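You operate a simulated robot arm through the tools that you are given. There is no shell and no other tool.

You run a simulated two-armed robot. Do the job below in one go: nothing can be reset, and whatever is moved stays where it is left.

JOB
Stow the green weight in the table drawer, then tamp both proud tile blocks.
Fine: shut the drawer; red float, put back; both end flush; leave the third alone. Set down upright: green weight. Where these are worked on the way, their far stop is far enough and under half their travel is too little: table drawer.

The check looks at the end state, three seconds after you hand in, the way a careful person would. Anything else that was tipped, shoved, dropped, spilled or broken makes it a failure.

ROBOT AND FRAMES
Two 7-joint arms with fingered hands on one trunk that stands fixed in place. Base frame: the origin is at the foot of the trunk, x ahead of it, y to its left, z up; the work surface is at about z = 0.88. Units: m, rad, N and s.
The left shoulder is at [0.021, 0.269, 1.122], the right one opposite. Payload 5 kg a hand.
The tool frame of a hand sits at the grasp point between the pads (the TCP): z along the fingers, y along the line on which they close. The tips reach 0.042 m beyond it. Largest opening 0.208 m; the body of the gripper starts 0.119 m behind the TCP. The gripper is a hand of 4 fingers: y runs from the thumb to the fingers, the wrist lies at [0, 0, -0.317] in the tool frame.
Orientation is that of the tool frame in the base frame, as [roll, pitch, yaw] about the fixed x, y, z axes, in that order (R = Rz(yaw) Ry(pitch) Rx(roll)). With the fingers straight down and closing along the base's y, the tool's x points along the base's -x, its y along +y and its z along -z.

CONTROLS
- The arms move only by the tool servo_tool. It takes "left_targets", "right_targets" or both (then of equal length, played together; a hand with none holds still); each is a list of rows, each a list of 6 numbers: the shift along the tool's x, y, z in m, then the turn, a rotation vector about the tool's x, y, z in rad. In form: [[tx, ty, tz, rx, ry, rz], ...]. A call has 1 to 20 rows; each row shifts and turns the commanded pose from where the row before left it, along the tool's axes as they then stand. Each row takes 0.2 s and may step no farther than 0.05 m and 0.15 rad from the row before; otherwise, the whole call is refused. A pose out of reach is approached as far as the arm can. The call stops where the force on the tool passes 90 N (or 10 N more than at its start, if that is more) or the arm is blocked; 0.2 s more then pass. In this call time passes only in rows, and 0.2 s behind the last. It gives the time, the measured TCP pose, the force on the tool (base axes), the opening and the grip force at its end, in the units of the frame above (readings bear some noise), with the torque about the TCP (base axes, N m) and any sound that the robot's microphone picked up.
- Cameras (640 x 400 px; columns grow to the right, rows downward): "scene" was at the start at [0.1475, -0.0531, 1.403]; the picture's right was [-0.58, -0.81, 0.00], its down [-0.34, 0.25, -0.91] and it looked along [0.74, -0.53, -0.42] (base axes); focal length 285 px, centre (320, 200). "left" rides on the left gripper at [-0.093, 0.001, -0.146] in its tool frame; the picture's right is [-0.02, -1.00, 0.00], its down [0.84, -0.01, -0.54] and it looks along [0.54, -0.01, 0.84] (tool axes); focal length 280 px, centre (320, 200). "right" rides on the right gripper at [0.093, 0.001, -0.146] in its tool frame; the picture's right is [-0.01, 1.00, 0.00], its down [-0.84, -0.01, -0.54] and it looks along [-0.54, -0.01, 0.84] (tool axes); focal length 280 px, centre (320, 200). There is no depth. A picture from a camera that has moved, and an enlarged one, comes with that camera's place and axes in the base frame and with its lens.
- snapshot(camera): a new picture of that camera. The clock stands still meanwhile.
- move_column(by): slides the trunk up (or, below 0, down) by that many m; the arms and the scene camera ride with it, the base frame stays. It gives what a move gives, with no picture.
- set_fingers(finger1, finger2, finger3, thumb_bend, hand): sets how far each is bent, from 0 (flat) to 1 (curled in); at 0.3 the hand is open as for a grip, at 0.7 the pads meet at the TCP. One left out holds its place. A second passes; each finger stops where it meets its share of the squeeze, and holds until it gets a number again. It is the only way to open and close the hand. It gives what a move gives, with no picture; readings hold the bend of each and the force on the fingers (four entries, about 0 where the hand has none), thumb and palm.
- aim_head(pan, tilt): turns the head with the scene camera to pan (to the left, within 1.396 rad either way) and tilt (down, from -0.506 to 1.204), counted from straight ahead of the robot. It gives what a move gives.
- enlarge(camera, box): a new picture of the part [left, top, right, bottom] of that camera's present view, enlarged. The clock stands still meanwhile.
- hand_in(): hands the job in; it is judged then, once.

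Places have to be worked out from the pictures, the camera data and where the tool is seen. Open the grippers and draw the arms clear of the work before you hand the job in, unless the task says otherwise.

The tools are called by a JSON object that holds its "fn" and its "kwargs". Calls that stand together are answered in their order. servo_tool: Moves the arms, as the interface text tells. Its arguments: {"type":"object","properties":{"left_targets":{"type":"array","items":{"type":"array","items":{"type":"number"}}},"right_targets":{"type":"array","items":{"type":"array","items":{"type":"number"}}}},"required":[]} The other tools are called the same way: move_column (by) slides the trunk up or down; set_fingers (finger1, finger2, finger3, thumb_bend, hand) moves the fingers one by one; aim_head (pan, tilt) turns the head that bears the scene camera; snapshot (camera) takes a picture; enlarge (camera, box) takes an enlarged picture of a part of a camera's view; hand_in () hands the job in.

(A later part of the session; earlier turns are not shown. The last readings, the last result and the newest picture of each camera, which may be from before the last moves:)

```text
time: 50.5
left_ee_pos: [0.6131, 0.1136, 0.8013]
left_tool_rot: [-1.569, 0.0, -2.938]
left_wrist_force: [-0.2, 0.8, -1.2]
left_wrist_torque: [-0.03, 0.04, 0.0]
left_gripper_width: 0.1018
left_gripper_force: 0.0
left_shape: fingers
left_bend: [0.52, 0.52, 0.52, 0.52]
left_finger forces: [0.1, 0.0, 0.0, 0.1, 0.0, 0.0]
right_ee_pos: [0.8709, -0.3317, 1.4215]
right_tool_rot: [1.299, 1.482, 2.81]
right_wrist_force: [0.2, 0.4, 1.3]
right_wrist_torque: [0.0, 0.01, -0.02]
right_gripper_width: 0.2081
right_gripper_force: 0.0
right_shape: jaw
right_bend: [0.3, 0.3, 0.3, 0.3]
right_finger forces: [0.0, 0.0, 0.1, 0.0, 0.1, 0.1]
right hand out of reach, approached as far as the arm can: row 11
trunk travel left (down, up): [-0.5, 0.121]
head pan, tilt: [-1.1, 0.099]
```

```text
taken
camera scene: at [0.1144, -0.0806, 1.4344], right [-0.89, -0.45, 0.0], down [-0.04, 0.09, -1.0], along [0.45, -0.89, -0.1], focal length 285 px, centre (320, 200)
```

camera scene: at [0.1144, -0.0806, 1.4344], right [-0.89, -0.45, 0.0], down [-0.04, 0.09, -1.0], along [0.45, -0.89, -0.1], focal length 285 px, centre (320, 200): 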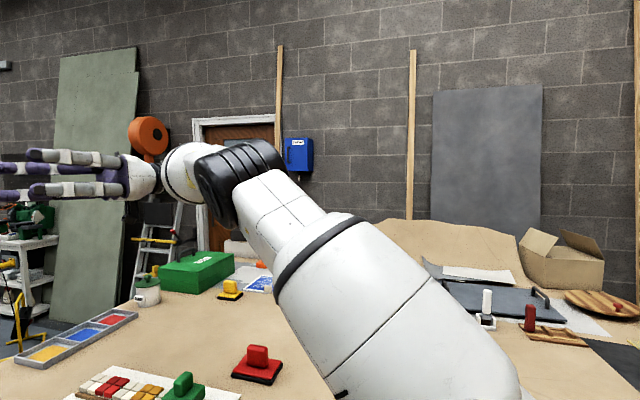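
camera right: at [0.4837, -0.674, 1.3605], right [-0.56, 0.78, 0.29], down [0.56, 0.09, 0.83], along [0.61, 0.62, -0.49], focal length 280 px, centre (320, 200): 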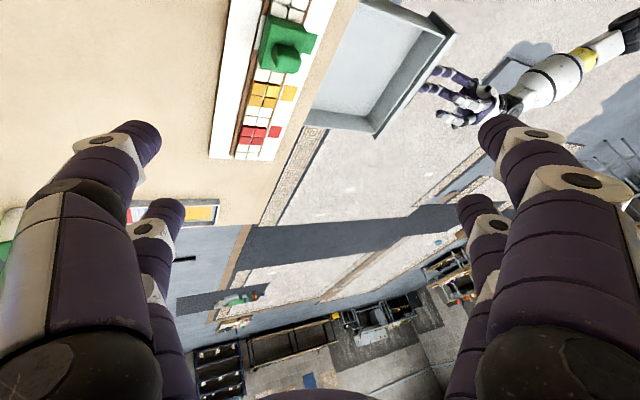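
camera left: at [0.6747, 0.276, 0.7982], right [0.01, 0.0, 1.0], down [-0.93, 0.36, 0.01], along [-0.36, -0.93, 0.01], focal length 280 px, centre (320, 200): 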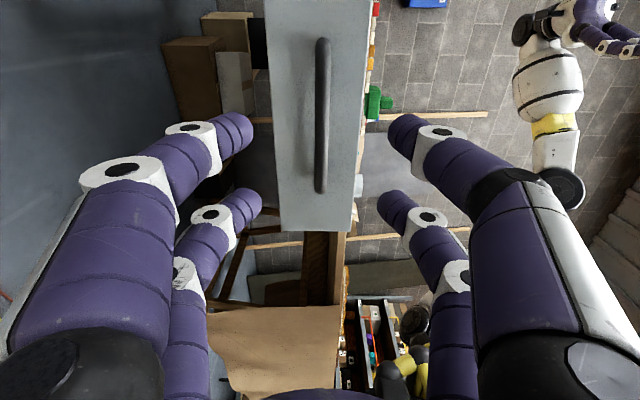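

The arm is extended with the elbow up. Instead of rolling back about the arm axis, which undoes the elbow, I'll swing the hand from pointing left to pointing forward about the vertical at the wrist.

{"fn": "servo_tool", "kwargs": {"right_targets": [[-0.0039, -0.0442, -0.0031, 0.1395, -0.012, -0.0033], [-0.0039, -0.0442, -0.0031, 0.1395, -0.012, -0.0033], [-0.0039, -0.0442, -0.0031, 0.1395, -0.012, -0.0033], [-0.0039, -0.0442, -0.0031, 0.1395, -0.012, -0.0033], [-0.0039, -0.0442, -0.0031, 0.1395, -0.012, -0.0033], [-0.0039, -0.0442, -0.0031, 0.1395, -0.012, -0.0033], [-0.0039, -0.0442, -0.0031, 0.1395, -0.012, -0.0033], [-0.0039, -0.0442, -0.0031, 0.1395, -0.012, -0.0033]]}}

{"fn": "snapshot", "kwargs": {"camera": "left"}}

{"fn": "snapshot", "kwargs": {"camera": "scene"}}

```text
time: 52.4
left_ee_pos: [0.6121, 0.112, 0.8002]
left_tool_rot: [-1.571, -0.002, -2.94]
left_wrist_force: [0.7, 1.1, 0.6]
left_wrist_torque: [0.0, -0.03, -0.01]
left_gripper_width: 0.1017
left_gripper_force: 0.1
left_shape: fingers
left_bend: [0.52, 0.52, 0.52, 0.52]
left_finger forces: [0.0, 0.1, 0.0, 0.0, 0.0, 0.0]
right_ee_pos: [1.1503, -0.5312, 1.4229]
right_tool_rot: [1.317, 1.479, 1.712]
right_wrist_force: [0.8, -0.5, 0.3]
right_wrist_torque: [0.03, -0.08, 0.05]
right_gripper_width: 0.2079
right_gripper_force: 0.1
right_shape: jaw
right_bend: [0.3, 0.3, 0.3, 0.3]
right_finger forces: [0.1, 0.0, 0.1, 0.1, 0.1, 0.1]
trunk travel left (down, up): [-0.5, 0.121]
head pan, tilt: [-1.1, 0.099]
```

```text
taken
camera left: at [0.675, 0.2753, 0.798], right [0.02, 0.0, 1.0], down [-0.93, 0.36, 0.01], along [-0.36, -0.93, 0.01], focal length 280 px, centre (320, 200)
```

left: 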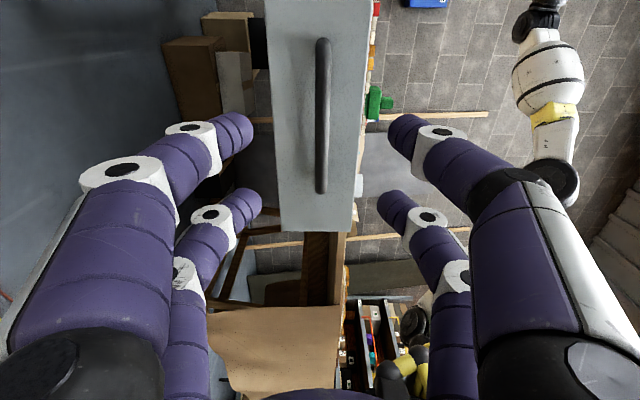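

```text
taken
camera scene: at [0.1148, -0.0816, 1.4342], right [-0.89, -0.45, 0.0], down [-0.05, 0.09, -0.99], along [0.45, -0.89, -0.1], focal length 285 px, centre (320, 200)
```

scene: 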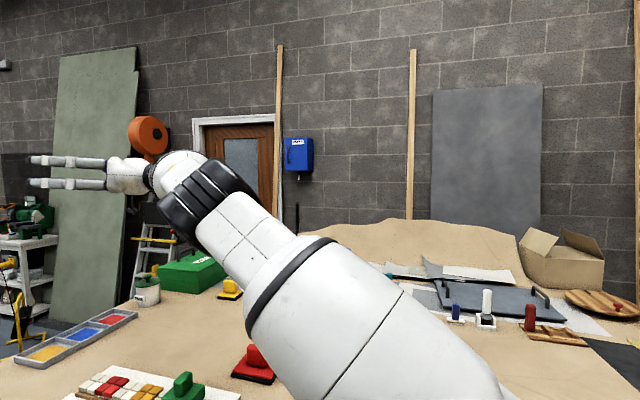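

The elbow held its posture better this way. I'll keep swinging the hand until it nearly lines up with the forearm, so a roll then moves the elbow without changing where the hand points.

{"fn": "servo_tool", "kwargs": {"right_targets": [[-0.0039, -0.0442, -0.0031, 0.1394, -0.0124, -0.0032], [-0.0039, -0.0442, -0.0031, 0.1394, -0.0124, -0.0032], [-0.0039, -0.0442, -0.0031, 0.1394, -0.0124, -0.0032], [-0.0039, -0.0442, -0.0031, 0.1394, -0.0124, -0.0032], [-0.0039, -0.0442, -0.0031, 0.1394, -0.0124, -0.0032], [-0.0039, -0.0442, -0.0031, 0.1394, -0.0124, -0.0032]]}}

{"fn": "snapshot", "kwargs": {"camera": "scene"}}

```text
time: 53.8
left_ee_pos: [0.6117, 0.1115, 0.8004]
left_tool_rot: [-1.573, 0.002, -2.938]
left_wrist_force: [-0.8, -0.1, 0.6]
left_wrist_torque: [0.05, 0.03, 0.07]
left_gripper_width: 0.1018
left_gripper_force: 0.0
left_shape: fingers
left_bend: [0.52, 0.52, 0.52, 0.52]
left_finger forces: [0.0, 0.0, 0.0, 0.1, 0.1, 0.0]
right_ee_pos: [1.1415, -0.7886, 1.4238]
right_tool_rot: [1.304, 1.478, 0.859]
right_wrist_force: [0.6, 0.8, -0.4]
right_wrist_torque: [0.02, -0.02, 0.02]
right_gripper_width: 0.2078
right_gripper_force: 0.0
right_shape: jaw
right_bend: [0.3, 0.3, 0.3, 0.3]
right_finger forces: [0.0, 0.0, 0.0, 0.1, 0.1, 0.0]
trunk travel left (down, up): [-0.5, 0.121]
head pan, tilt: [-1.1, 0.099]
```

```text
taken
camera scene: at [0.1143, -0.0815, 1.4343], right [-0.89, -0.45, 0.0], down [-0.04, 0.09, -0.99], along [0.45, -0.89, -0.1], focal length 285 px, centre (320, 200)
```

scene: 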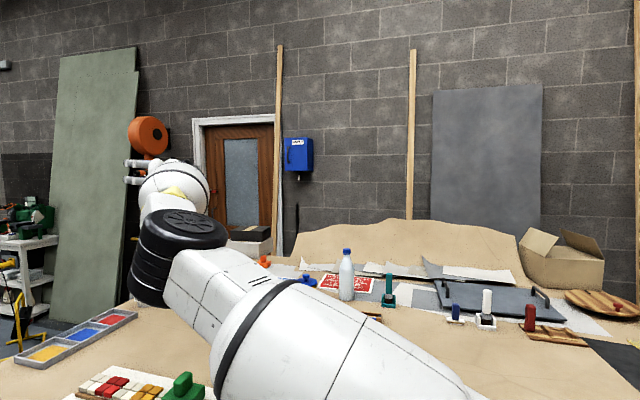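

The elbow slid back down during that swing. With the hand now nearly lined up with the arm, I'll roll it positively about the arm axis by a large angle and watch where the elbow goes.

{"fn": "servo_tool", "kwargs": {"right_targets": [[0.001, 0.0125, -0.0002, -0.0391, 0.0057, 0.1343], [0.001, 0.0125, -0.0002, -0.0391, 0.0057, 0.1343], [0.001, 0.0125, -0.0002, -0.0391, 0.0057, 0.1343], [0.001, 0.0125, -0.0002, -0.0391, 0.0057, 0.1343], [0.001, 0.0125, -0.0002, -0.0391, 0.0057, 0.1343], [0.001, 0.0125, -0.0002, -0.0391, 0.0057, 0.1343], [0.001, 0.0125, -0.0002, -0.0391, 0.0057, 0.1343], [0.001, 0.0125, -0.0002, -0.0391, 0.0057, 0.1343], [0.001, 0.0125, -0.0002, -0.0391, 0.0057, 0.1343], [0.001, 0.0125, -0.0002, -0.0391, 0.0057, 0.1343]]}}

{"fn": "snapshot", "kwargs": {"camera": "scene"}}

```text
time: 56.0
left_ee_pos: [0.6121, 0.1124, 0.8012]
left_tool_rot: [-1.571, 0.0, -2.939]
left_wrist_force: [-0.5, -1.0, 1.1]
left_wrist_torque: [0.03, -0.02, 0.01]
left_gripper_width: 0.1018
left_gripper_force: 0.0
left_shape: fingers
left_bend: [0.52, 0.52, 0.52, 0.52]
left_finger forces: [0.0, 0.1, 0.0, 0.0, 0.1, 0.1]
right_ee_pos: [1.1623, -0.6922, 1.4888]
right_tool_rot: [1.336, 0.157, 1.393]
right_wrist_force: [-0.9, -0.5, -0.1]
right_wrist_torque: [-0.01, 0.06, 0.02]
right_gripper_width: 0.2078
right_gripper_force: 0.0
right_shape: jaw
right_bend: [0.3, 0.3, 0.3, 0.3]
right_finger forces: [0.0, 0.1, 0.0, 0.1, 0.0, 0.0]
trunk travel left (down, up): [-0.5, 0.121]
head pan, tilt: [-1.1, 0.099]
```

```text
taken
camera scene: at [0.1139, -0.0813, 1.4344], right [-0.89, -0.45, 0.0], down [-0.04, 0.09, -1.0], along [0.45, -0.89, -0.1], focal length 285 px, centre (320, 200)
```

scene: 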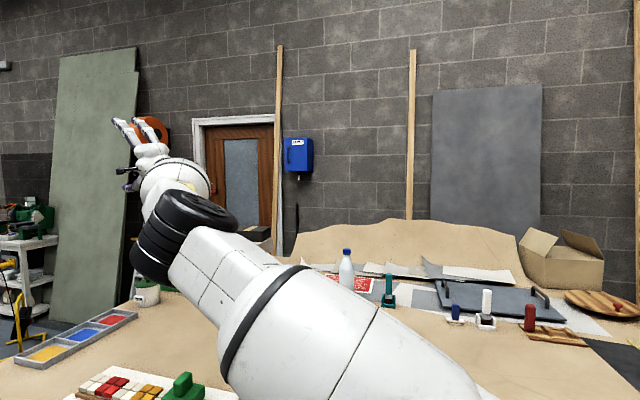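

The elbow rose slightly. I'll keep rolling in the same direction, since the hand stays in free space, until other joints saturate and the elbow has to lift.

{"fn": "servo_tool", "kwargs": {"right_targets": [[0.001, 0.0125, -0.0002, -0.0391, 0.0057, 0.1343], [0.001, 0.0125, -0.0002, -0.0391, 0.0057, 0.1343], [0.001, 0.0125, -0.0002, -0.0391, 0.0057, 0.1343], [0.001, 0.0125, -0.0002, -0.0391, 0.0057, 0.1343], [0.001, 0.0125, -0.0002, -0.0391, 0.0057, 0.1343], [0.001, 0.0125, -0.0002, -0.0391, 0.0057, 0.1343], [0.001, 0.0125, -0.0002, -0.0391, 0.0057, 0.1343], [0.001, 0.0125, -0.0002, -0.0391, 0.0057, 0.1343], [0.001, 0.0125, -0.0002, -0.0391, 0.0057, 0.1343], [0.001, 0.0125, -0.0002, -0.0391, 0.0057, 0.1343], [0.001, 0.0125, -0.0002, -0.0391, 0.0057, 0.1343], [0.001, 0.0125, -0.0002, -0.0391, 0.0057, 0.1343], [0.001, 0.0125, -0.0002, -0.0391, 0.0057, 0.1343], [0.001, 0.0125, -0.0002, -0.0391, 0.0057, 0.1343], [0.001, 0.0125, -0.0002, -0.0391, 0.0057, 0.1343], [0.001, 0.0125, -0.0002, -0.0391, 0.0057, 0.1343]]}}

{"fn": "snapshot", "kwargs": {"camera": "scene"}}

```text
time: 59.4
left_ee_pos: [0.6131, 0.1115, 0.8005]
left_tool_rot: [-1.573, 0.0, -2.939]
left_wrist_force: [0.6, -0.7, -0.3]
left_wrist_torque: [-0.01, 0.02, -0.03]
left_gripper_width: 0.1021
left_gripper_force: 0.1
left_shape: fingers
left_bend: [0.52, 0.52, 0.52, 0.52]
left_finger forces: [0.0, 0.0, 0.0, 0.1, 0.0, 0.1]
right_ee_pos: [0.9853, -1.0011, 1.7016]
right_tool_rot: [-0.775, -0.773, -2.715]
right_wrist_force: [-1.1, -1.5, -0.5]
right_wrist_torque: [-0.14, -0.03, 0.23]
right_gripper_width: 0.2079
right_gripper_force: 0.0
right_shape: jaw
right_bend: [0.3, 0.3, 0.3, 0.3]
right_finger forces: [0.0, 0.0, 0.0, 0.1, 0.0, 0.0]
right hand out of reach, approached as far as the arm can: row 5, 7, 8, 9, 10, 11, 12, 13, 14, 15, 16
trunk travel left (down, up): [-0.5, 0.121]
head pan, tilt: [-1.1, 0.099]
```

```text
taken
camera scene: at [0.1144, -0.0825, 1.434], right [-0.89, -0.45, 0.0], down [-0.05, 0.09, -0.99], along [0.45, -0.89, -0.1], focal length 285 px, centre (320, 200)
```

scene: 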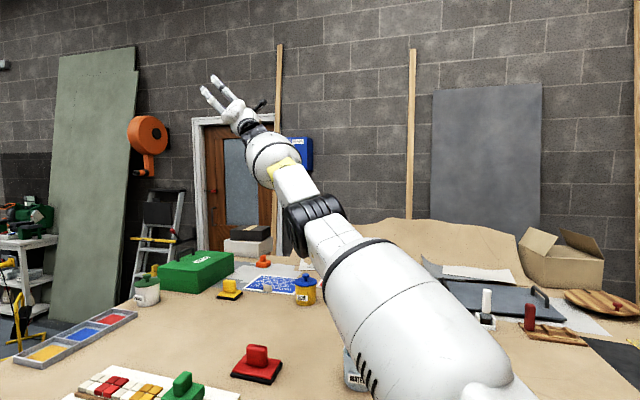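

Several joints saturated and the arm is now nearly straight, pointing up and outboard. I'll issue a hold row to see whether the commanded pose differs from the measured one.

{"fn": "servo_tool", "kwargs": {"right_targets": [[0, 0, 0, 0, 0, 0], [0, 0, 0, 0, 0, 0]]}}

{"fn": "snapshot", "kwargs": {"camera": "left"}}

```text
time: 60.0
left_ee_pos: [0.6119, 0.1128, 0.7999]
left_tool_rot: [-1.571, -0.001, -2.938]
left_wrist_force: [-0.4, 0.5, 0.2]
left_wrist_torque: [-0.02, -0.01, -0.02]
left_gripper_width: 0.1022
left_gripper_force: 0.0
left_shape: fingers
left_bend: [0.52, 0.52, 0.52, 0.52]
left_finger forces: [0.0, 0.0, 0.0, 0.0, 0.0, 0.0]
right_ee_pos: [0.9871, -0.9936, 1.7048]
right_tool_rot: [-0.77, -0.775, -2.72]
right_wrist_force: [0.7, -0.2, 0.2]
right_wrist_torque: [0.11, 0.08, -0.05]
right_gripper_width: 0.208
right_gripper_force: 0.1
right_shape: jaw
right_bend: [0.3, 0.3, 0.3, 0.3]
right_finger forces: [0.0, 0.0, 0.1, 0.0, 0.0, 0.1]
trunk travel left (down, up): [-0.5, 0.121]
head pan, tilt: [-1.1, 0.099]
```

```text
taken
camera left: at [0.6747, 0.2759, 0.7983], right [0.01, 0.0, 1.0], down [-0.93, 0.36, 0.01], along [-0.36, -0.93, 0.01], focal length 280 px, centre (320, 200)
```

left: 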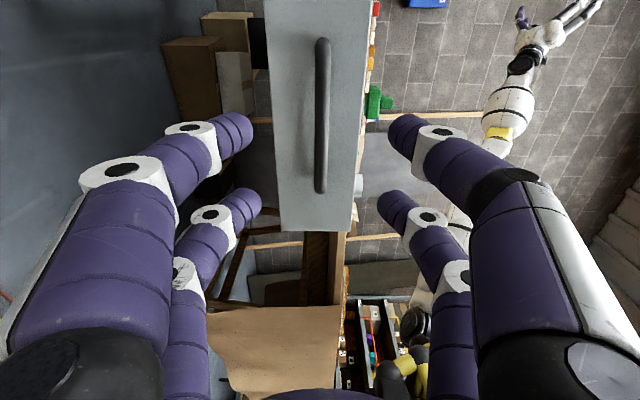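

Commanded and measured poses now agree, and the arm plus hand is nearly straight. I'll retract it inward from here to see which way the elbow folds.

{"fn": "servo_tool", "kwargs": {"right_targets": [[-0.0051, -0.0164, -0.0415, 0, 0, 0], [-0.0051, -0.0164, -0.0415, 0, 0, 0], [-0.0051, -0.0164, -0.0415, 0, 0, 0], [-0.0051, -0.0164, -0.0415, 0, 0, 0], [-0.0051, -0.0164, -0.0415, 0, 0, 0]]}}

{"fn": "snapshot", "kwargs": {"camera": "scene"}}

{"fn": "snapshot", "kwargs": {"camera": "left"}}

```text
time: 61.1
left_ee_pos: [0.6129, 0.1131, 0.8009]
left_tool_rot: [-1.572, 0.001, -2.94]
left_wrist_force: [0.4, -0.2, 0.3]
left_wrist_torque: [0.0, 0.03, 0.04]
left_gripper_width: 0.1022
left_gripper_force: 0.1
left_shape: fingers
left_bend: [0.52, 0.52, 0.52, 0.52]
left_finger forces: [0.0, 0.0, 0.1, 0.0, 0.0, 0.1]
right_ee_pos: [0.9678, -0.9914, 1.741]
right_tool_rot: [-0.763, -0.759, -2.741]
right_wrist_force: [0.0, 1.1, 0.8]
right_wrist_torque: [0.09, 0.07, -0.02]
right_gripper_width: 0.2081
right_gripper_force: 0.0
right_shape: jaw
right_bend: [0.3, 0.3, 0.3, 0.3]
right_finger forces: [0.0, 0.0, 0.0, 0.1, 0.1, 0.0]
right hand out of reach, approached as far as the arm can: row 1, 2, 3, 4, 5
trunk travel left (down, up): [-0.5, 0.121]
head pan, tilt: [-1.1, 0.099]
```

```text
taken
camera scene: at [0.1141, -0.081, 1.4344], right [-0.89, -0.45, 0.0], down [-0.04, 0.09, -1.0], along [0.45, -0.89, -0.1], focal length 285 px, centre (320, 200)
```

scene: 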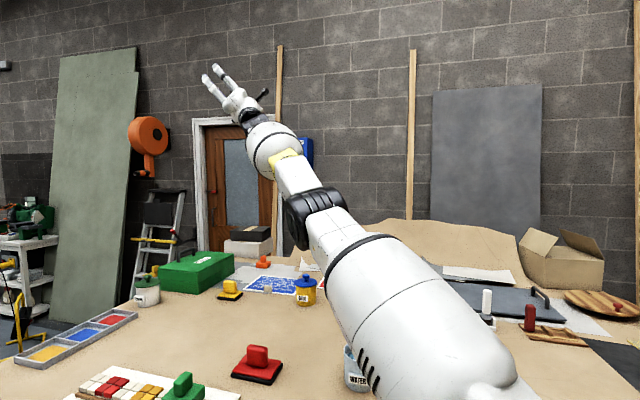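

```text
taken
camera left: at [0.6747, 0.2756, 0.7984], right [0.01, 0.0, 1.0], down [-0.93, 0.36, 0.01], along [-0.36, -0.93, 0.01], focal length 280 px, centre (320, 200)
```

left: 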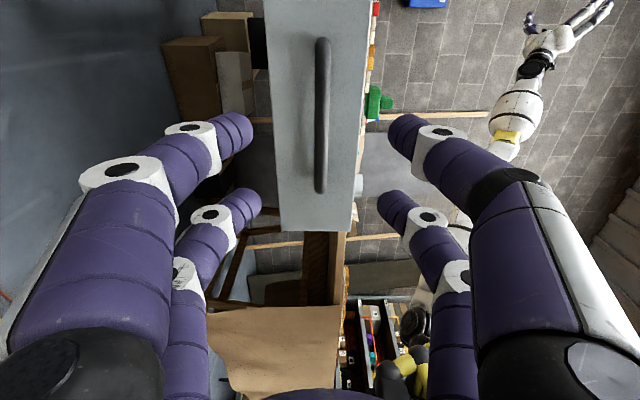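

The solver is stuck in the straight-arm pose. I'll roll the hand back a little to relieve the saturated wrist joints and then draw it back along its own axis.

{"fn": "servo_tool", "kwargs": {"right_targets": [[0, 0, 0, 0, -0.02, -0.12], [0, 0, 0, 0, -0.02, -0.12], [0, 0, 0, 0, -0.02, -0.12], [0, 0, 0, 0, -0.02, -0.12], [0, 0, -0.03, 0, -0.02, -0.12], [0, 0, -0.03, 0, -0.02, -0.12], [0, 0, -0.03, 0, 0, -0.05], [0, 0, -0.03, 0, 0, -0.05]]}}

{"fn": "snapshot", "kwargs": {"camera": "scene"}}

```text
time: 63.0
left_ee_pos: [0.6134, 0.1121, 0.8006]
left_tool_rot: [-1.573, -0.002, -2.939]
left_wrist_force: [0.0, -0.2, -0.3]
left_wrist_torque: [-0.01, 0.0, -0.04]
left_gripper_width: 0.1024
left_gripper_force: 0.1
left_shape: fingers
left_bend: [0.52, 0.52, 0.52, 0.52]
left_finger forces: [0.0, 0.0, 0.0, 0.0, 0.1, 0.0]
right_ee_pos: [0.9561, -1.0241, 1.7252]
right_tool_rot: [0.384, -1.081, 2.179]
right_wrist_force: [0.7, -0.7, -1.2]
right_wrist_torque: [-0.17, -0.18, 0.08]
right_gripper_width: 0.2079
right_gripper_force: 0.0
right_shape: jaw
right_bend: [0.3, 0.3, 0.3, 0.3]
right_finger forces: [0.0, 0.0, 0.1, 0.1, 0.0, 0.0]
right hand out of reach, approached as far as the arm can: row 5, 6, 7, 8
trunk travel left (down, up): [-0.5, 0.121]
head pan, tilt: [-1.1, 0.099]
```

```text
taken
camera scene: at [0.1152, -0.082, 1.4342], right [-0.89, -0.45, 0.0], down [-0.05, 0.09, -0.99], along [0.45, -0.89, -0.1], focal length 285 px, centre (320, 200)
```

scene: 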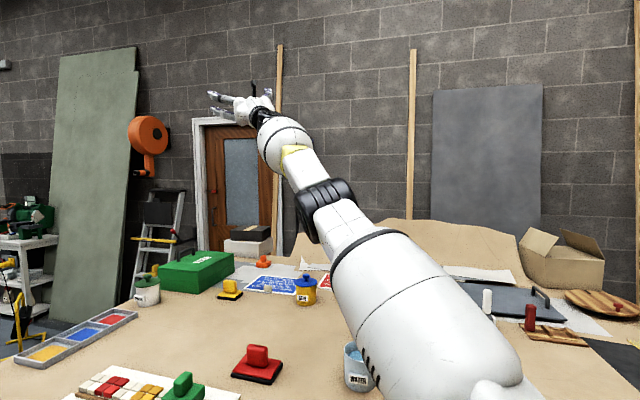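

The roll-back worked but retraction is singular. I'll swing the hand and forearm downward as if rotating about the elbow, which should bend the elbow a little with the elbow up.

{"fn": "servo_tool", "kwargs": {"right_targets": [[-0.0475, -0.0053, -0.0013, 0.0066, -0.0588, 0.0103], [-0.0475, -0.0053, -0.0013, 0.0066, -0.0588, 0.0103], [-0.0475, -0.0053, -0.0013, 0.0066, -0.0588, 0.0103], [-0.0475, -0.0053, -0.0013, 0.0066, -0.0588, 0.0103], [-0.0475, -0.0053, -0.0013, 0.0066, -0.0588, 0.0103], [-0.0475, -0.0053, -0.0013, 0.0066, -0.0588, 0.0103], [-0.0475, -0.0053, -0.0013, 0.0066, -0.0588, 0.0103], [-0.0475, -0.0053, -0.0013, 0.0066, -0.0588, 0.0103], [-0.0475, -0.0053, -0.0013, 0.0066, -0.0588, 0.0103]]}}

{"fn": "snapshot", "kwargs": {"camera": "scene"}}

{"fn": "snapshot", "kwargs": {"camera": "left"}}

```text
time: 65.0
left_ee_pos: [0.613, 0.1114, 0.8001]
left_tool_rot: [-1.572, -0.002, -2.942]
left_wrist_force: [0.1, -0.4, -0.2]
left_wrist_torque: [-0.04, -0.02, -0.03]
left_gripper_width: 0.1019
left_gripper_force: 0.1
left_shape: fingers
left_bend: [0.52, 0.52, 0.52, 0.52]
left_finger forces: [0.1, 0.0, 0.1, 0.0, 0.0, 0.1]
right_ee_pos: [1.012, -1.0801, 1.3098]
right_tool_rot: [2.266, -1.446, 0.325]
right_wrist_force: [0.7, -0.2, -1.2]
right_wrist_torque: [0.01, -0.02, 0.03]
right_gripper_width: 0.2081
right_gripper_force: 0.1
right_shape: jaw
right_bend: [0.3, 0.3, 0.3, 0.3]
right_finger forces: [0.0, 0.0, 0.0, 0.0, 0.0, 0.0]
trunk travel left (down, up): [-0.5, 0.121]
head pan, tilt: [-1.1, 0.099]
```

```text
taken
camera scene: at [0.115, -0.082, 1.4341], right [-0.89, -0.45, 0.0], down [-0.05, 0.09, -0.99], along [0.45, -0.89, -0.1], focal length 285 px, centre (320, 200)
```

scene: 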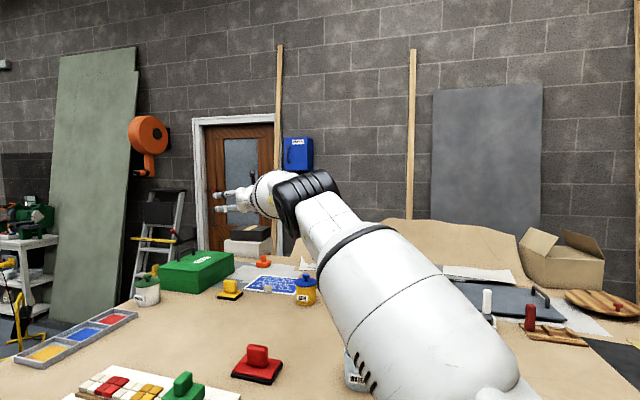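

```text
taken
camera left: at [0.6752, 0.2751, 0.798], right [0.02, 0.0, 1.0], down [-0.93, 0.36, 0.01], along [-0.36, -0.93, 0.01], focal length 280 px, centre (320, 200)
```

left: 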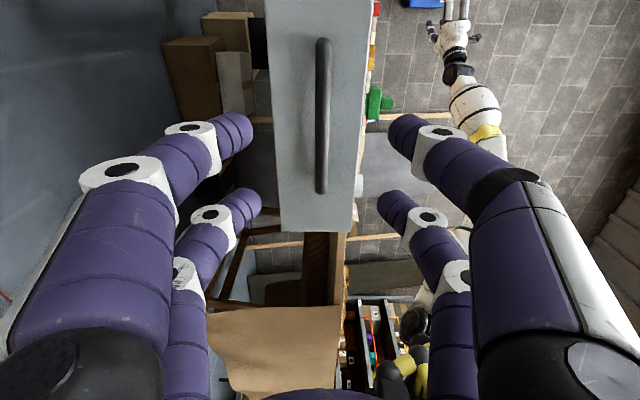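

The elbow is now up, with the forearm sloping forward and out, and no joint saturated. I'll draw the wrist back inward with the hand still pointing forward.

{"fn": "servo_tool", "kwargs": {"right_targets": [[0.0067, -0.0179, -0.0325, 0, 0, 0], [0.0067, -0.0179, -0.0325, 0, 0, 0], [0.0067, -0.0179, -0.0325, 0, 0, 0], [0.0067, -0.0179, -0.0325, 0, 0, 0], [0.0067, -0.0179, -0.0325, 0, 0, 0], [0.0067, -0.0179, -0.0325, 0, 0, 0], [0.0067, -0.0179, -0.0325, 0, 0, 0], [0.0067, -0.0179, -0.0325, 0, 0, 0]]}}

{"fn": "snapshot", "kwargs": {"camera": "scene"}}

{"fn": "snapshot", "kwargs": {"camera": "left"}}

```text
time: 66.8
left_ee_pos: [0.6114, 0.1124, 0.8004]
left_tool_rot: [-1.571, 0.0, -2.936]
left_wrist_force: [0.0, 0.2, -0.3]
left_wrist_torque: [-0.04, 0.02, 0.05]
left_gripper_width: 0.1023
left_gripper_force: 0.1
left_shape: fingers
left_bend: [0.52, 0.52, 0.52, 0.52]
left_finger forces: [0.0, 0.0, 0.0, 0.0, 0.1, 0.0]
right_ee_pos: [0.872, -0.823, 1.3683]
right_tool_rot: [2.282, -1.447, 0.308]
right_wrist_force: [-0.6, 0.1, 0.6]
right_wrist_torque: [0.06, 0.07, 0.06]
right_gripper_width: 0.208
right_gripper_force: 0.0
right_shape: jaw
right_bend: [0.3, 0.3, 0.3, 0.3]
right_finger forces: [0.0, 0.0, 0.0, 0.0, 0.0, 0.0]
trunk travel left (down, up): [-0.5, 0.121]
head pan, tilt: [-1.1, 0.099]
```

```text
taken
camera scene: at [0.1139, -0.0811, 1.4345], right [-0.89, -0.45, 0.0], down [-0.04, 0.09, -1.0], along [0.45, -0.89, -0.1], focal length 285 px, centre (320, 200)
```

scene: 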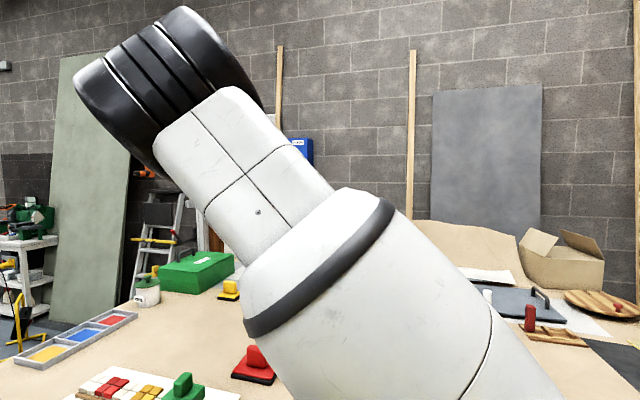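

```text
taken
camera left: at [0.6745, 0.2759, 0.7984], right [0.01, 0.0, 1.0], down [-0.93, 0.36, 0.01], along [-0.36, -0.93, 0.01], focal length 280 px, centre (320, 200)
```

left: 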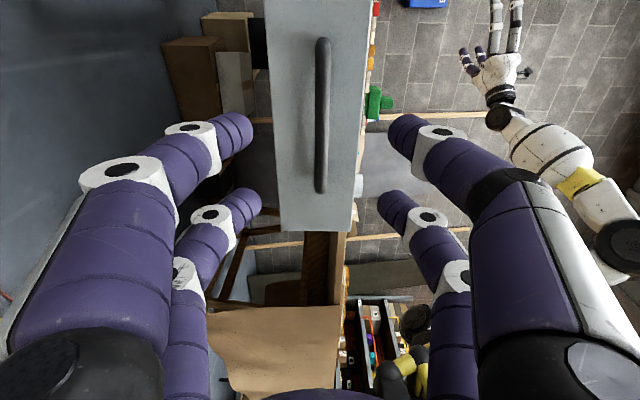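

The elbow is up near (0.38, -0.28, 1.52). I'll swing the hand from forward to down about the wrist, an axis that should not disturb the elbow, in two stages.

{"fn": "servo_tool", "kwargs": {"right_targets": [[-0.0253, -0.0024, -0.001, 0.0075, -0.0796, 0], [-0.0253, -0.0024, -0.001, 0.0075, -0.0796, 0], [-0.0253, -0.0024, -0.001, 0.0075, -0.0796, 0], [-0.0253, -0.0024, -0.001, 0.0075, -0.0796, 0], [-0.0253, -0.0024, -0.001, 0.0075, -0.0796, 0], [-0.0253, -0.0024, -0.001, 0.0075, -0.0796, 0], [-0.0253, -0.0024, -0.001, 0.0075, -0.0796, 0], [-0.0253, -0.0024, -0.001, 0.0075, -0.0796, 0], [-0.0253, -0.0024, -0.001, 0.0075, -0.0796, 0]]}}

{"fn": "snapshot", "kwargs": {"camera": "scene"}}

{"fn": "snapshot", "kwargs": {"camera": "left"}}

```text
time: 68.8
left_ee_pos: [0.6122, 0.1127, 0.8014]
left_tool_rot: [-1.57, 0.0, -2.939]
left_wrist_force: [0.2, 0.5, -0.7]
left_wrist_torque: [-0.03, 0.02, 0.0]
left_gripper_width: 0.102
left_gripper_force: 0.0
left_shape: fingers
left_bend: [0.52, 0.52, 0.52, 0.52]
left_finger forces: [0.0, 0.0, 0.0, 0.0, 0.1, 0.0]
right_ee_pos: [0.7785, -0.7821, 1.1353]
right_tool_rot: [3.009, -0.923, -0.384]
right_wrist_force: [1.0, 2.1, 1.6]
right_wrist_torque: [-0.06, 0.06, -0.09]
right_gripper_width: 0.2078
right_gripper_force: 0.0
right_shape: jaw
right_bend: [0.3, 0.3, 0.3, 0.3]
right_finger forces: [0.0, 0.0, 0.0, 0.0, 0.1, 0.1]
right hand out of reach, approached as far as the arm can: row 6, 7, 8, 9
trunk travel left (down, up): [-0.5, 0.121]
head pan, tilt: [-1.1, 0.099]
```

```text
taken
camera scene: at [0.1142, -0.0803, 1.4344], right [-0.89, -0.45, 0.0], down [-0.04, 0.09, -1.0], along [0.45, -0.89, -0.1], focal length 285 px, centre (320, 200)
```

scene: 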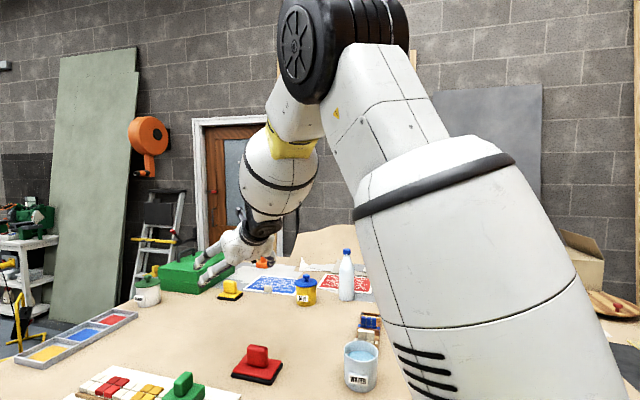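

```text
taken
camera left: at [0.6747, 0.2761, 0.7982], right [0.01, 0.0, 1.0], down [-0.93, 0.36, 0.01], along [-0.36, -0.93, 0.01], focal length 280 px, centre (320, 200)
```

left: 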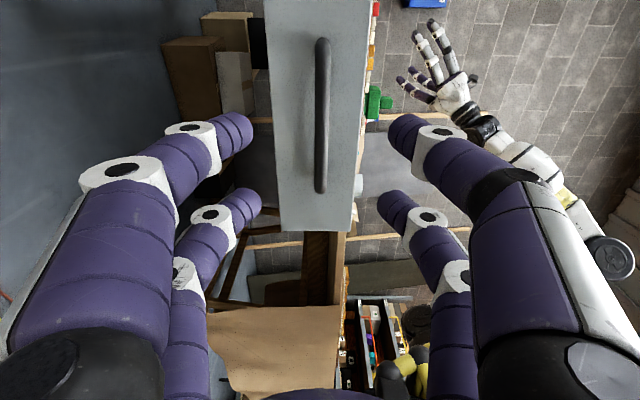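

The elbow is now properly up and outboard at about (0.26, -0.41, 1.59), with the forearm hanging down and forward. I'll lift a little for clearance over the float and finish swinging the hand to vertical.

{"fn": "servo_tool", "kwargs": {"right_targets": [[0.0319, 0.0032, -0.0239, 0, 0, 0], [0.0319, 0.0032, -0.0239, 0, 0, 0], [0.0319, 0.0032, -0.0239, 0, 0, 0], [-0.0252, -0.0025, -0.001, 0.008, -0.0796, 0], [-0.0252, -0.0025, -0.001, 0.008, -0.0796, 0], [-0.0252, -0.0025, -0.001, 0.008, -0.0796, 0], [-0.0252, -0.0025, -0.001, 0.008, -0.0796, 0], [-0.0252, -0.0025, -0.001, 0.008, -0.0796, 0], [-0.0252, -0.0025, -0.001, 0.008, -0.0796, 0]]}}

{"fn": "snapshot", "kwargs": {"camera": "scene"}}

{"fn": "snapshot", "kwargs": {"camera": "left"}}

```text
time: 70.8
left_ee_pos: [0.6124, 0.1115, 0.8013]
left_tool_rot: [-1.574, 0.0, -2.938]
left_wrist_force: [0.6, -0.3, 0.3]
left_wrist_torque: [-0.01, 0.01, -0.04]
left_gripper_width: 0.102
left_gripper_force: 0.0
left_shape: fingers
left_bend: [0.52, 0.52, 0.52, 0.52]
left_finger forces: [0.0, 0.0, 0.0, 0.0, 0.0, 0.1]
right_ee_pos: [0.691, -0.7545, 1.0421]
right_tool_rot: [3.047, -0.762, -0.404]
right_wrist_force: [0.5, -0.2, -1.1]
right_wrist_torque: [0.02, -0.06, -0.01]
right_gripper_width: 0.2082
right_gripper_force: 0.1
right_shape: jaw
right_bend: [0.3, 0.3, 0.3, 0.3]
right_finger forces: [0.0, 0.0, 0.1, 0.0, 0.0, 0.0]
right hand out of reach, approached as far as the arm can: row 1, 2, 3, 4, 5, 6, 7, 8, 9
trunk travel left (down, up): [-0.5, 0.121]
head pan, tilt: [-1.1, 0.099]
```

```text
taken
camera scene: at [0.115, -0.0821, 1.4341], right [-0.89, -0.45, 0.0], down [-0.05, 0.09, -0.99], along [0.45, -0.89, -0.1], focal length 285 px, centre (320, 200)
```

scene: 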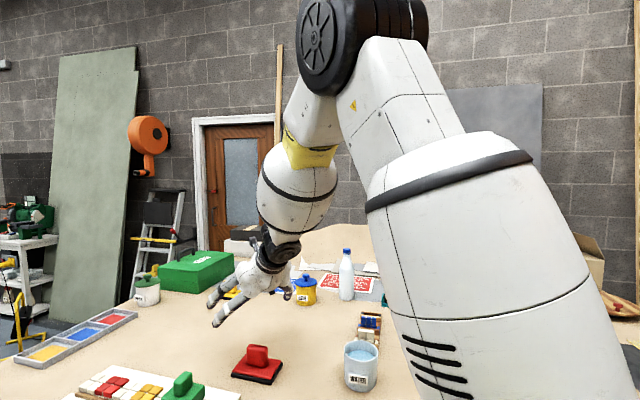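

```text
taken
camera left: at [0.6752, 0.2749, 0.7982], right [0.02, 0.0, 1.0], down [-0.93, 0.36, 0.01], along [-0.36, -0.93, 0.01], focal length 280 px, centre (320, 200)
```

left: 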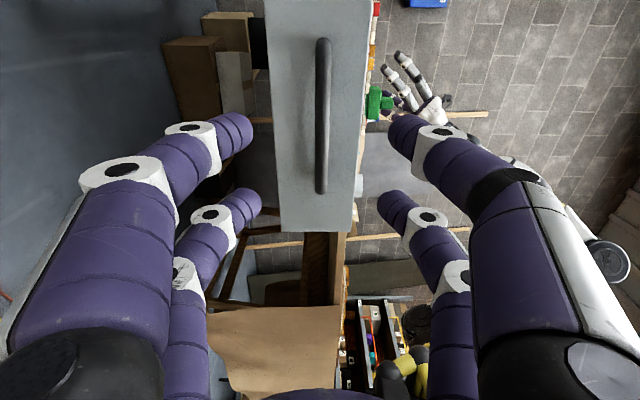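

The hand is lined up with the forearm, which is a wrist singularity, so direct bending fails. I'll bend it first toward the left, the direction the wrist hinge allows, while rising, and then come around to down.

{"fn": "servo_tool", "kwargs": {"right_targets": [[0.0047, -0.029, -0.016, 0.0959, -0.0286, 0], [0.0047, -0.029, -0.016, 0.0959, -0.0286, 0], [0.0047, -0.029, -0.016, 0.0959, -0.0286, 0], [0.0047, -0.029, -0.016, 0.0959, -0.0286, 0]]}}

{"fn": "snapshot", "kwargs": {"camera": "scene"}}

```text
time: 71.8
left_ee_pos: [0.612, 0.1112, 0.8015]
left_tool_rot: [-1.571, 0.0, -2.938]
left_wrist_force: [-0.6, -0.6, -0.1]
left_wrist_torque: [0.12, 0.0, 0.11]
left_gripper_width: 0.102
left_gripper_force: 0.1
left_shape: fingers
left_bend: [0.52, 0.52, 0.52, 0.52]
left_finger forces: [0.0, 0.0, 0.0, 0.0, 0.0, 0.1]
right_ee_pos: [0.6791, -0.6223, 0.9882]
right_tool_rot: [-2.915, -0.68, -0.4]
right_wrist_force: [-1.5, -0.1, 0.0]
right_wrist_torque: [0.09, -0.06, 0.03]
right_gripper_width: 0.2076
right_gripper_force: 0.0
right_shape: jaw
right_bend: [0.3, 0.3, 0.3, 0.3]
right_finger forces: [0.0, 0.1, 0.1, 0.0, 0.0, 0.1]
right hand out of reach, approached as far as the arm can: row 1, 2, 3, 4
trunk travel left (down, up): [-0.5, 0.121]
head pan, tilt: [-1.1, 0.099]
```

```text
taken
camera scene: at [0.1132, -0.0821, 1.4344], right [-0.89, -0.45, 0.0], down [-0.04, 0.09, -1.0], along [0.45, -0.89, -0.1], focal length 285 px, centre (320, 200)
```

scene: 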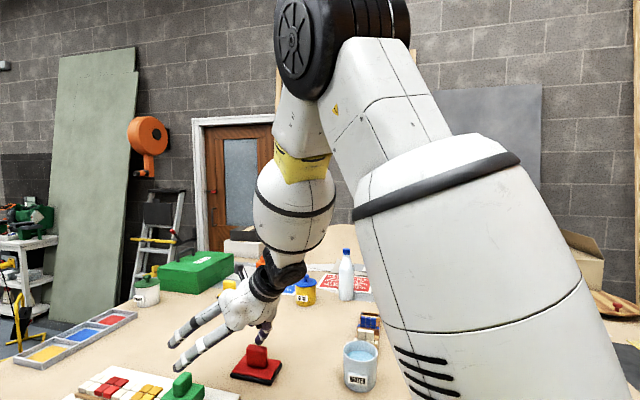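

The hand is drifting low, near the float and weight. I'll raise the trunk now to gain clearance safely.

{"fn": "move_column", "kwargs": {"by": 0.12}}

{"fn": "snapshot", "kwargs": {"camera": "scene"}}

{"fn": "snapshot", "kwargs": {"camera": "right"}}

```text
time: 73.2
left_ee_pos: [0.6138, 0.1133, 0.9207]
left_tool_rot: [-1.573, -0.001, -2.938]
left_wrist_force: [0.2, 0.4, -0.2]
left_wrist_torque: [-0.07, -0.02, -0.01]
left_gripper_width: 0.102
left_gripper_force: 0.1
left_shape: fingers
left_bend: [0.52, 0.52, 0.52, 0.52]
left_finger forces: [0.0, 0.1, 0.1, 0.1, 0.0, 0.1]
right_ee_pos: [0.6805, -0.622, 1.111]
right_tool_rot: [-2.915, -0.682, -0.4]
right_wrist_force: [0.9, 0.7, 0.0]
right_wrist_torque: [0.0, 0.0, -0.01]
right_gripper_width: 0.2081
right_gripper_force: 0.0
right_shape: jaw
right_bend: [0.3, 0.3, 0.3, 0.3]
right_finger forces: [0.0, 0.1, 0.0, 0.1, 0.0, 0.1]
trunk travel left (down, up): [-0.62, 0.001]
head pan, tilt: [-1.1, 0.099]
```

```text
taken
camera scene: at [0.1121, -0.0814, 1.5544], right [-0.89, -0.45, 0.0], down [-0.05, 0.09, -0.99], along [0.45, -0.89, -0.1], focal length 285 px, centre (320, 200)
```

scene: 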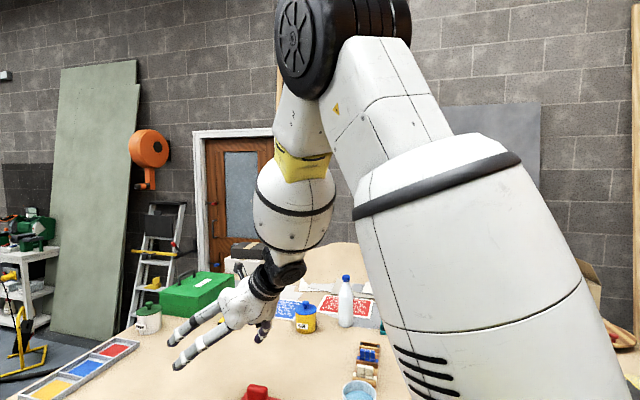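

```text
taken
camera right: at [0.6499, -0.6457, 1.2808], right [-0.26, -0.95, -0.18], down [-0.95, 0.28, -0.12], along [0.17, 0.14, -0.98], focal length 280 px, centre (320, 200)
```

right: 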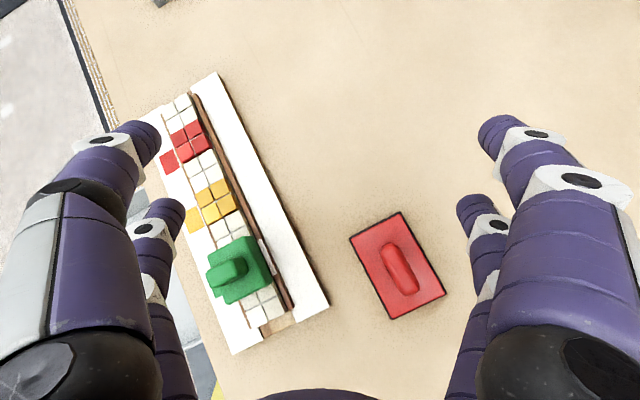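

Clearance is good now and the right camera shows the board and float undisturbed. The hand bent about 28° off the forearm, so I'll bend a little further left before rotating toward down.

{"fn": "servo_tool", "kwargs": {"right_targets": [[0.002, -0.0316, -0.0016, 0.0998, 0.0063, 0], [0.002, -0.0316, -0.0016, 0.0998, 0.0063, 0], [0.002, -0.0316, -0.0016, 0.0998, 0.0063, 0]]}}

{"fn": "snapshot", "kwargs": {"camera": "scene"}}

```text
time: 74.0
left_ee_pos: [0.6101, 0.1086, 0.9225]
left_tool_rot: [-1.575, 0.004, -2.941]
left_wrist_force: [-1.5, -2.8, 1.9]
left_wrist_torque: [0.35, 0.07, 0.33]
left_gripper_width: 0.102
left_gripper_force: 0.1
left_shape: fingers
left_bend: [0.52, 0.52, 0.52, 0.52]
left_finger forces: [0.0, 0.0, 0.0, 0.0, 0.0, 0.0]
right_ee_pos: [0.6752, -0.6094, 1.1396]
right_tool_rot: [-2.672, -0.715, -0.413]
right_wrist_force: [-2.5, -3.7, -0.9]
right_wrist_torque: [0.37, -0.36, 0.36]
right_gripper_width: 0.2079
right_gripper_force: 0.0
right_shape: jaw
right_bend: [0.3, 0.3, 0.3, 0.3]
right_finger forces: [0.0, 0.1, 0.0, 0.0, 0.0, 0.1]
right hand out of reach, approached as far as the arm can: row 1, 2
trunk travel left (down, up): [-0.62, 0.001]
head pan, tilt: [-1.1, 0.099]
```

```text
taken
camera scene: at [0.1087, -0.0869, 1.5546], right [-0.89, -0.45, 0.0], down [-0.04, 0.09, -0.99], along [0.45, -0.89, -0.1], focal length 285 px, centre (320, 200)
```

scene: 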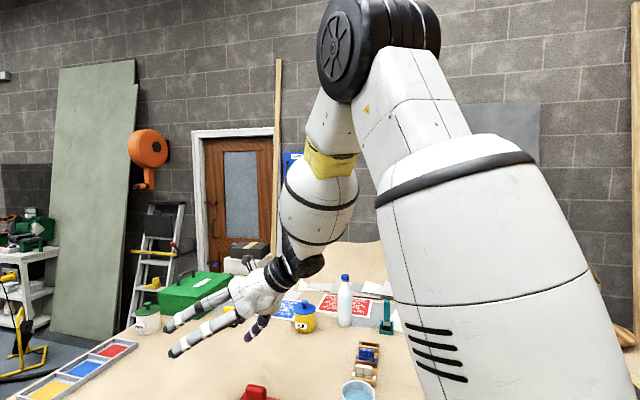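

The arm is out of the trap, with the elbow outboard and the wrist bent about 39°. I'll now rotate the hand toward straight down about the wrist, in small steps.

{"fn": "servo_tool", "kwargs": {"right_targets": [[-0.0197, 0.0103, -0.0008, -0.0323, -0.0621, 0], [-0.0197, 0.0103, -0.0008, -0.0323, -0.0621, 0], [-0.0197, 0.0103, -0.0008, -0.0323, -0.0621, 0], [-0.0197, 0.0103, -0.0008, -0.0323, -0.0621, 0], [-0.0197, 0.0103, -0.0008, -0.0323, -0.0621, 0], [-0.0197, 0.0103, -0.0008, -0.0323, -0.0621, 0]]}}

{"fn": "snapshot", "kwargs": {"camera": "scene"}}

```text
time: 75.5
left_ee_pos: [0.6121, 0.111, 0.9214]
left_tool_rot: [-1.571, 0.001, -2.938]
left_wrist_force: [0.9, 0.0, -0.4]
left_wrist_torque: [-0.01, -0.01, -0.02]
left_gripper_width: 0.1019
left_gripper_force: 0.0
left_shape: fingers
left_bend: [0.52, 0.52, 0.52, 0.52]
left_finger forces: [0.0, 0.0, 0.1, 0.0, 0.1, 0.0]
right_ee_pos: [0.6795, -0.605, 1.1399]
right_tool_rot: [-2.68, -0.714, -0.408]
right_wrist_force: [1.0, 0.3, 0.9]
right_wrist_torque: [-0.03, 0.09, -0.04]
right_gripper_width: 0.2081
right_gripper_force: 0.0
right_shape: jaw
right_bend: [0.3, 0.3, 0.3, 0.3]
right_finger forces: [0.1, 0.0, 0.1, 0.0, 0.0, 0.0]
right hand out of reach, approached as far as the arm can: row 1, 2, 3, 4, 5, 6
trunk travel left (down, up): [-0.62, 0.001]
head pan, tilt: [-1.1, 0.099]
```

```text
taken
camera scene: at [0.112, -0.0809, 1.5546], right [-0.89, -0.45, 0.0], down [-0.05, 0.09, -1.0], along [0.45, -0.89, -0.1], focal length 285 px, centre (320, 200)
```

scene: 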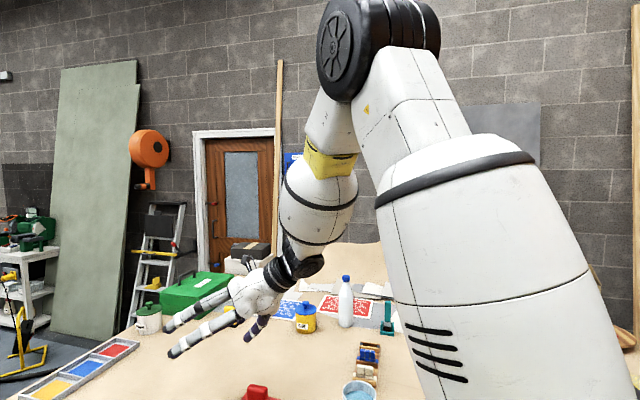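

The hand did not move, so the outer wrist roll must be at its stop. I'll instead rotate the whole hand about the forearm axis, letting it roll freely, which should bring it close to pointing down.

{"fn": "servo_tool", "kwargs": {"right_targets": [[-0.0197, -0.0018, -0.0073, 0.003, -0.0748, -0.0937], [-0.0197, -0.0018, -0.0073, 0.003, -0.0748, -0.0937], [-0.0197, -0.0018, -0.0073, 0.003, -0.0748, -0.0937], [-0.0197, -0.0018, -0.0073, 0.003, -0.0748, -0.0937], [-0.0197, -0.0018, -0.0073, 0.003, -0.0748, -0.0937]]}}

{"fn": "snapshot", "kwargs": {"camera": "scene"}}

```text
time: 76.7
left_ee_pos: [0.6117, 0.1118, 0.9202]
left_tool_rot: [-1.574, 0.0, -2.938]
left_wrist_force: [0.1, 0.6, -0.4]
left_wrist_torque: [0.04, -0.01, 0.05]
left_gripper_width: 0.102
left_gripper_force: 0.0
left_shape: fingers
left_bend: [0.52, 0.52, 0.52, 0.52]
left_finger forces: [0.1, 0.1, 0.0, 0.0, 0.1, 0.0]
right_ee_pos: [0.5785, -0.5949, 1.1093]
right_tool_rot: [-3.051, -0.471, 0.264]
right_wrist_force: [0.2, 1.0, 0.4]
right_wrist_torque: [-0.01, -0.03, -0.03]
right_gripper_width: 0.2083
right_gripper_force: 0.0
right_shape: jaw
right_bend: [0.3, 0.3, 0.3, 0.3]
right_finger forces: [0.0, 0.1, 0.0, 0.0, 0.0, 0.1]
trunk travel left (down, up): [-0.62, 0.001]
head pan, tilt: [-1.1, 0.099]
```

```text
taken
camera scene: at [0.1115, -0.0812, 1.5547], right [-0.89, -0.45, 0.0], down [-0.04, 0.09, -1.0], along [0.45, -0.89, -0.1], focal length 285 px, centre (320, 200)
```

scene: 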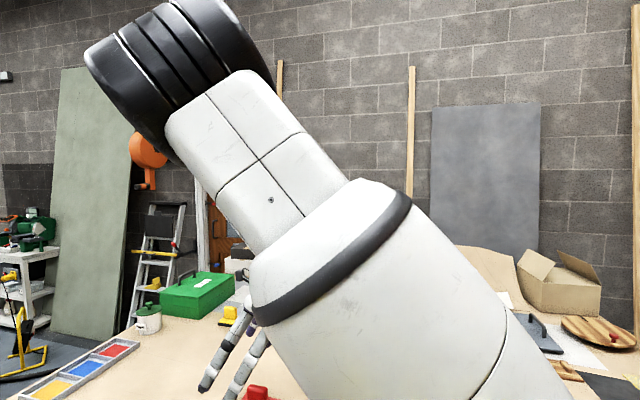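

That rotation worked without flags, though the elbow came partly inboard. The hand is about 27° from vertical, so I'll level it with small steps while rising slightly.

{"fn": "servo_tool", "kwargs": {"right_targets": [[-0.022, 0.0044, -0.0105, -0.014, -0.0787, 0], [-0.022, 0.0044, -0.0105, -0.014, -0.0787, 0], [-0.022, 0.0044, -0.0105, -0.014, -0.0787, 0], [-0.022, 0.0044, -0.0105, -0.014, -0.0787, 0], [-0.022, 0.0044, -0.0105, -0.014, -0.0787, 0], [-0.022, 0.0044, -0.0105, -0.014, -0.0787, 0]]}}

{"fn": "snapshot", "kwargs": {"camera": "scene"}}

{"fn": "snapshot", "kwargs": {"camera": "left"}}

```text
time: 77.7
left_ee_pos: [0.6134, 0.1127, 0.9205]
left_tool_rot: [-1.569, 0.0, -2.938]
left_wrist_force: [-0.5, -0.1, 0.6]
left_wrist_torque: [-0.02, 0.05, -0.02]
left_gripper_width: 0.1021
left_gripper_force: 0.0
left_shape: fingers
left_bend: [0.52, 0.52, 0.52, 0.52]
left_finger forces: [0.0, 0.1, 0.1, 0.1, 0.1, 0.1]
right_ee_pos: [0.4637, -0.6738, 1.0943]
right_tool_rot: [-3.026, -0.193, 0.161]
right_wrist_force: [-0.2, 0.5, 1.0]
right_wrist_torque: [-0.03, 0.0, 0.02]
right_gripper_width: 0.2081
right_gripper_force: 0.1
right_shape: jaw
right_bend: [0.3, 0.3, 0.3, 0.3]
right_finger forces: [0.1, 0.0, 0.0, 0.0, 0.0, 0.0]
trunk travel left (down, up): [-0.62, 0.001]
head pan, tilt: [-1.1, 0.099]
stopped in row 5 (right hand): the arm was blocked; the commanded pose is now the measured one
```

```text
taken
camera scene: at [0.1122, -0.0809, 1.5546], right [-0.89, -0.45, 0.0], down [-0.05, 0.09, -0.99], along [0.45, -0.89, -0.1], focal length 285 px, centre (320, 200)
```

scene: 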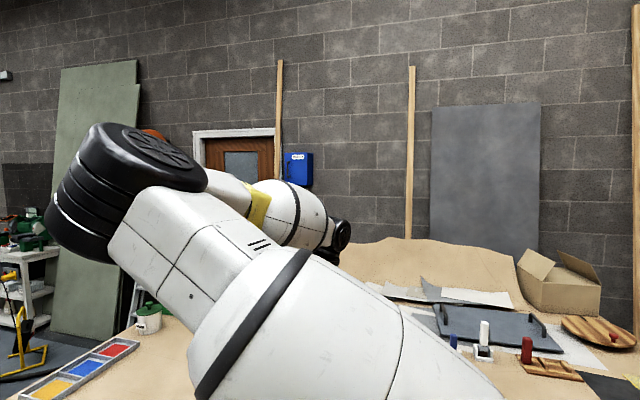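

```text
taken
camera left: at [0.6751, 0.2759, 0.9179], right [0.02, 0.0, 1.0], down [-0.93, 0.36, 0.01], along [-0.36, -0.93, 0.01], focal length 280 px, centre (320, 200)
```

left: 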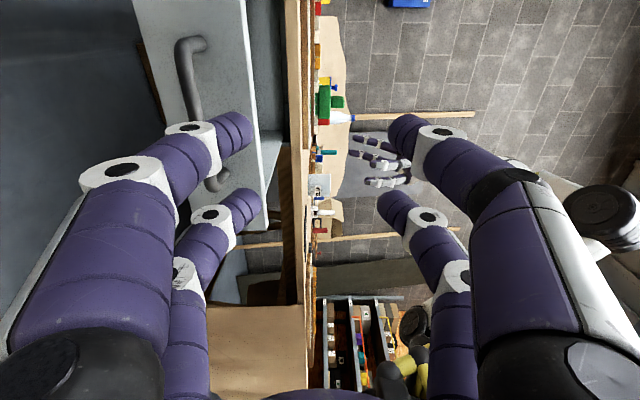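

The elbow slid inboard again because the hand's outer roll joint sits at one stop. I'll rotate the hand about its own axis the other way by a large angle, which frees that joint and should drive the elbow outboard.

{"fn": "servo_tool", "kwargs": {"right_targets": [[0, 0, 0, 0, 0, -0.145], [0, 0, 0, 0, 0, -0.145], [0, 0, 0, 0, 0, -0.145], [0, 0, 0, 0, 0, -0.145], [0, 0, 0, 0, 0, -0.145], [0, 0, 0, 0, 0, -0.145], [0, 0, 0, 0, 0, -0.145], [0, 0, 0, 0, 0, -0.145], [0, 0, 0, 0, 0, -0.145], [0, 0, 0, 0, 0, -0.145], [0, 0, 0, 0, 0, -0.145], [0, 0, 0, 0, 0, -0.145], [0, 0, 0, 0, 0, -0.145], [0, 0, 0, 0, 0, -0.145], [0, 0, 0, 0, 0, -0.145], [0, 0, 0, 0, 0, -0.145], [0, 0, 0, 0, 0, -0.145], [0, 0, 0, 0, 0, -0.145], [0, 0, 0, 0, 0, -0.145], [0, 0, 0, 0, 0, -0.145]]}}

{"fn": "snapshot", "kwargs": {"camera": "scene"}}

```text
time: 81.9
left_ee_pos: [0.6128, 0.1125, 0.9199]
left_tool_rot: [-1.575, 0.001, -2.939]
left_wrist_force: [0.1, 0.3, -0.1]
left_wrist_torque: [0.01, 0.03, 0.0]
left_gripper_width: 0.1021
left_gripper_force: 0.0
left_shape: fingers
left_bend: [0.52, 0.52, 0.52, 0.52]
left_finger forces: [0.0, 0.0, 0.0, 0.0, 0.0, 0.0]
right_ee_pos: [0.4639, -0.672, 1.0954]
right_tool_rot: [2.982, 0.16, 3.061]
right_wrist_force: [1.2, 0.8, 0.2]
right_wrist_torque: [0.01, 0.04, 0.0]
right_gripper_width: 0.2079
right_gripper_force: 0.2
right_shape: jaw
right_bend: [0.3, 0.3, 0.3, 0.3]
right_finger forces: [0.0, 0.0, 0.1, 0.1, 0.1, 0.0]
trunk travel left (down, up): [-0.62, 0.001]
head pan, tilt: [-1.1, 0.099]
```

```text
taken
camera scene: at [0.1119, -0.0814, 1.5546], right [-0.89, -0.45, 0.0], down [-0.05, 0.09, -1.0], along [0.45, -0.89, -0.1], focal length 285 px, centre (320, 200)
```

scene: 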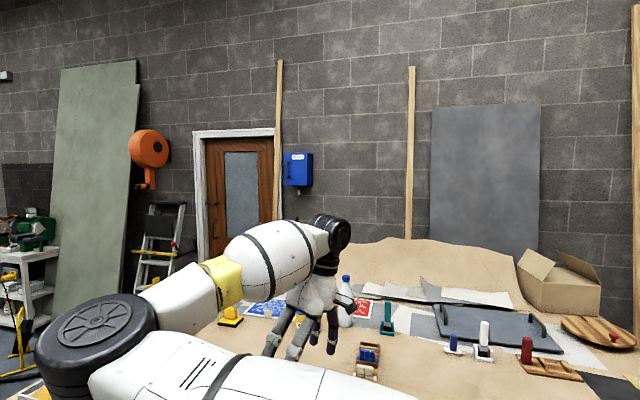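

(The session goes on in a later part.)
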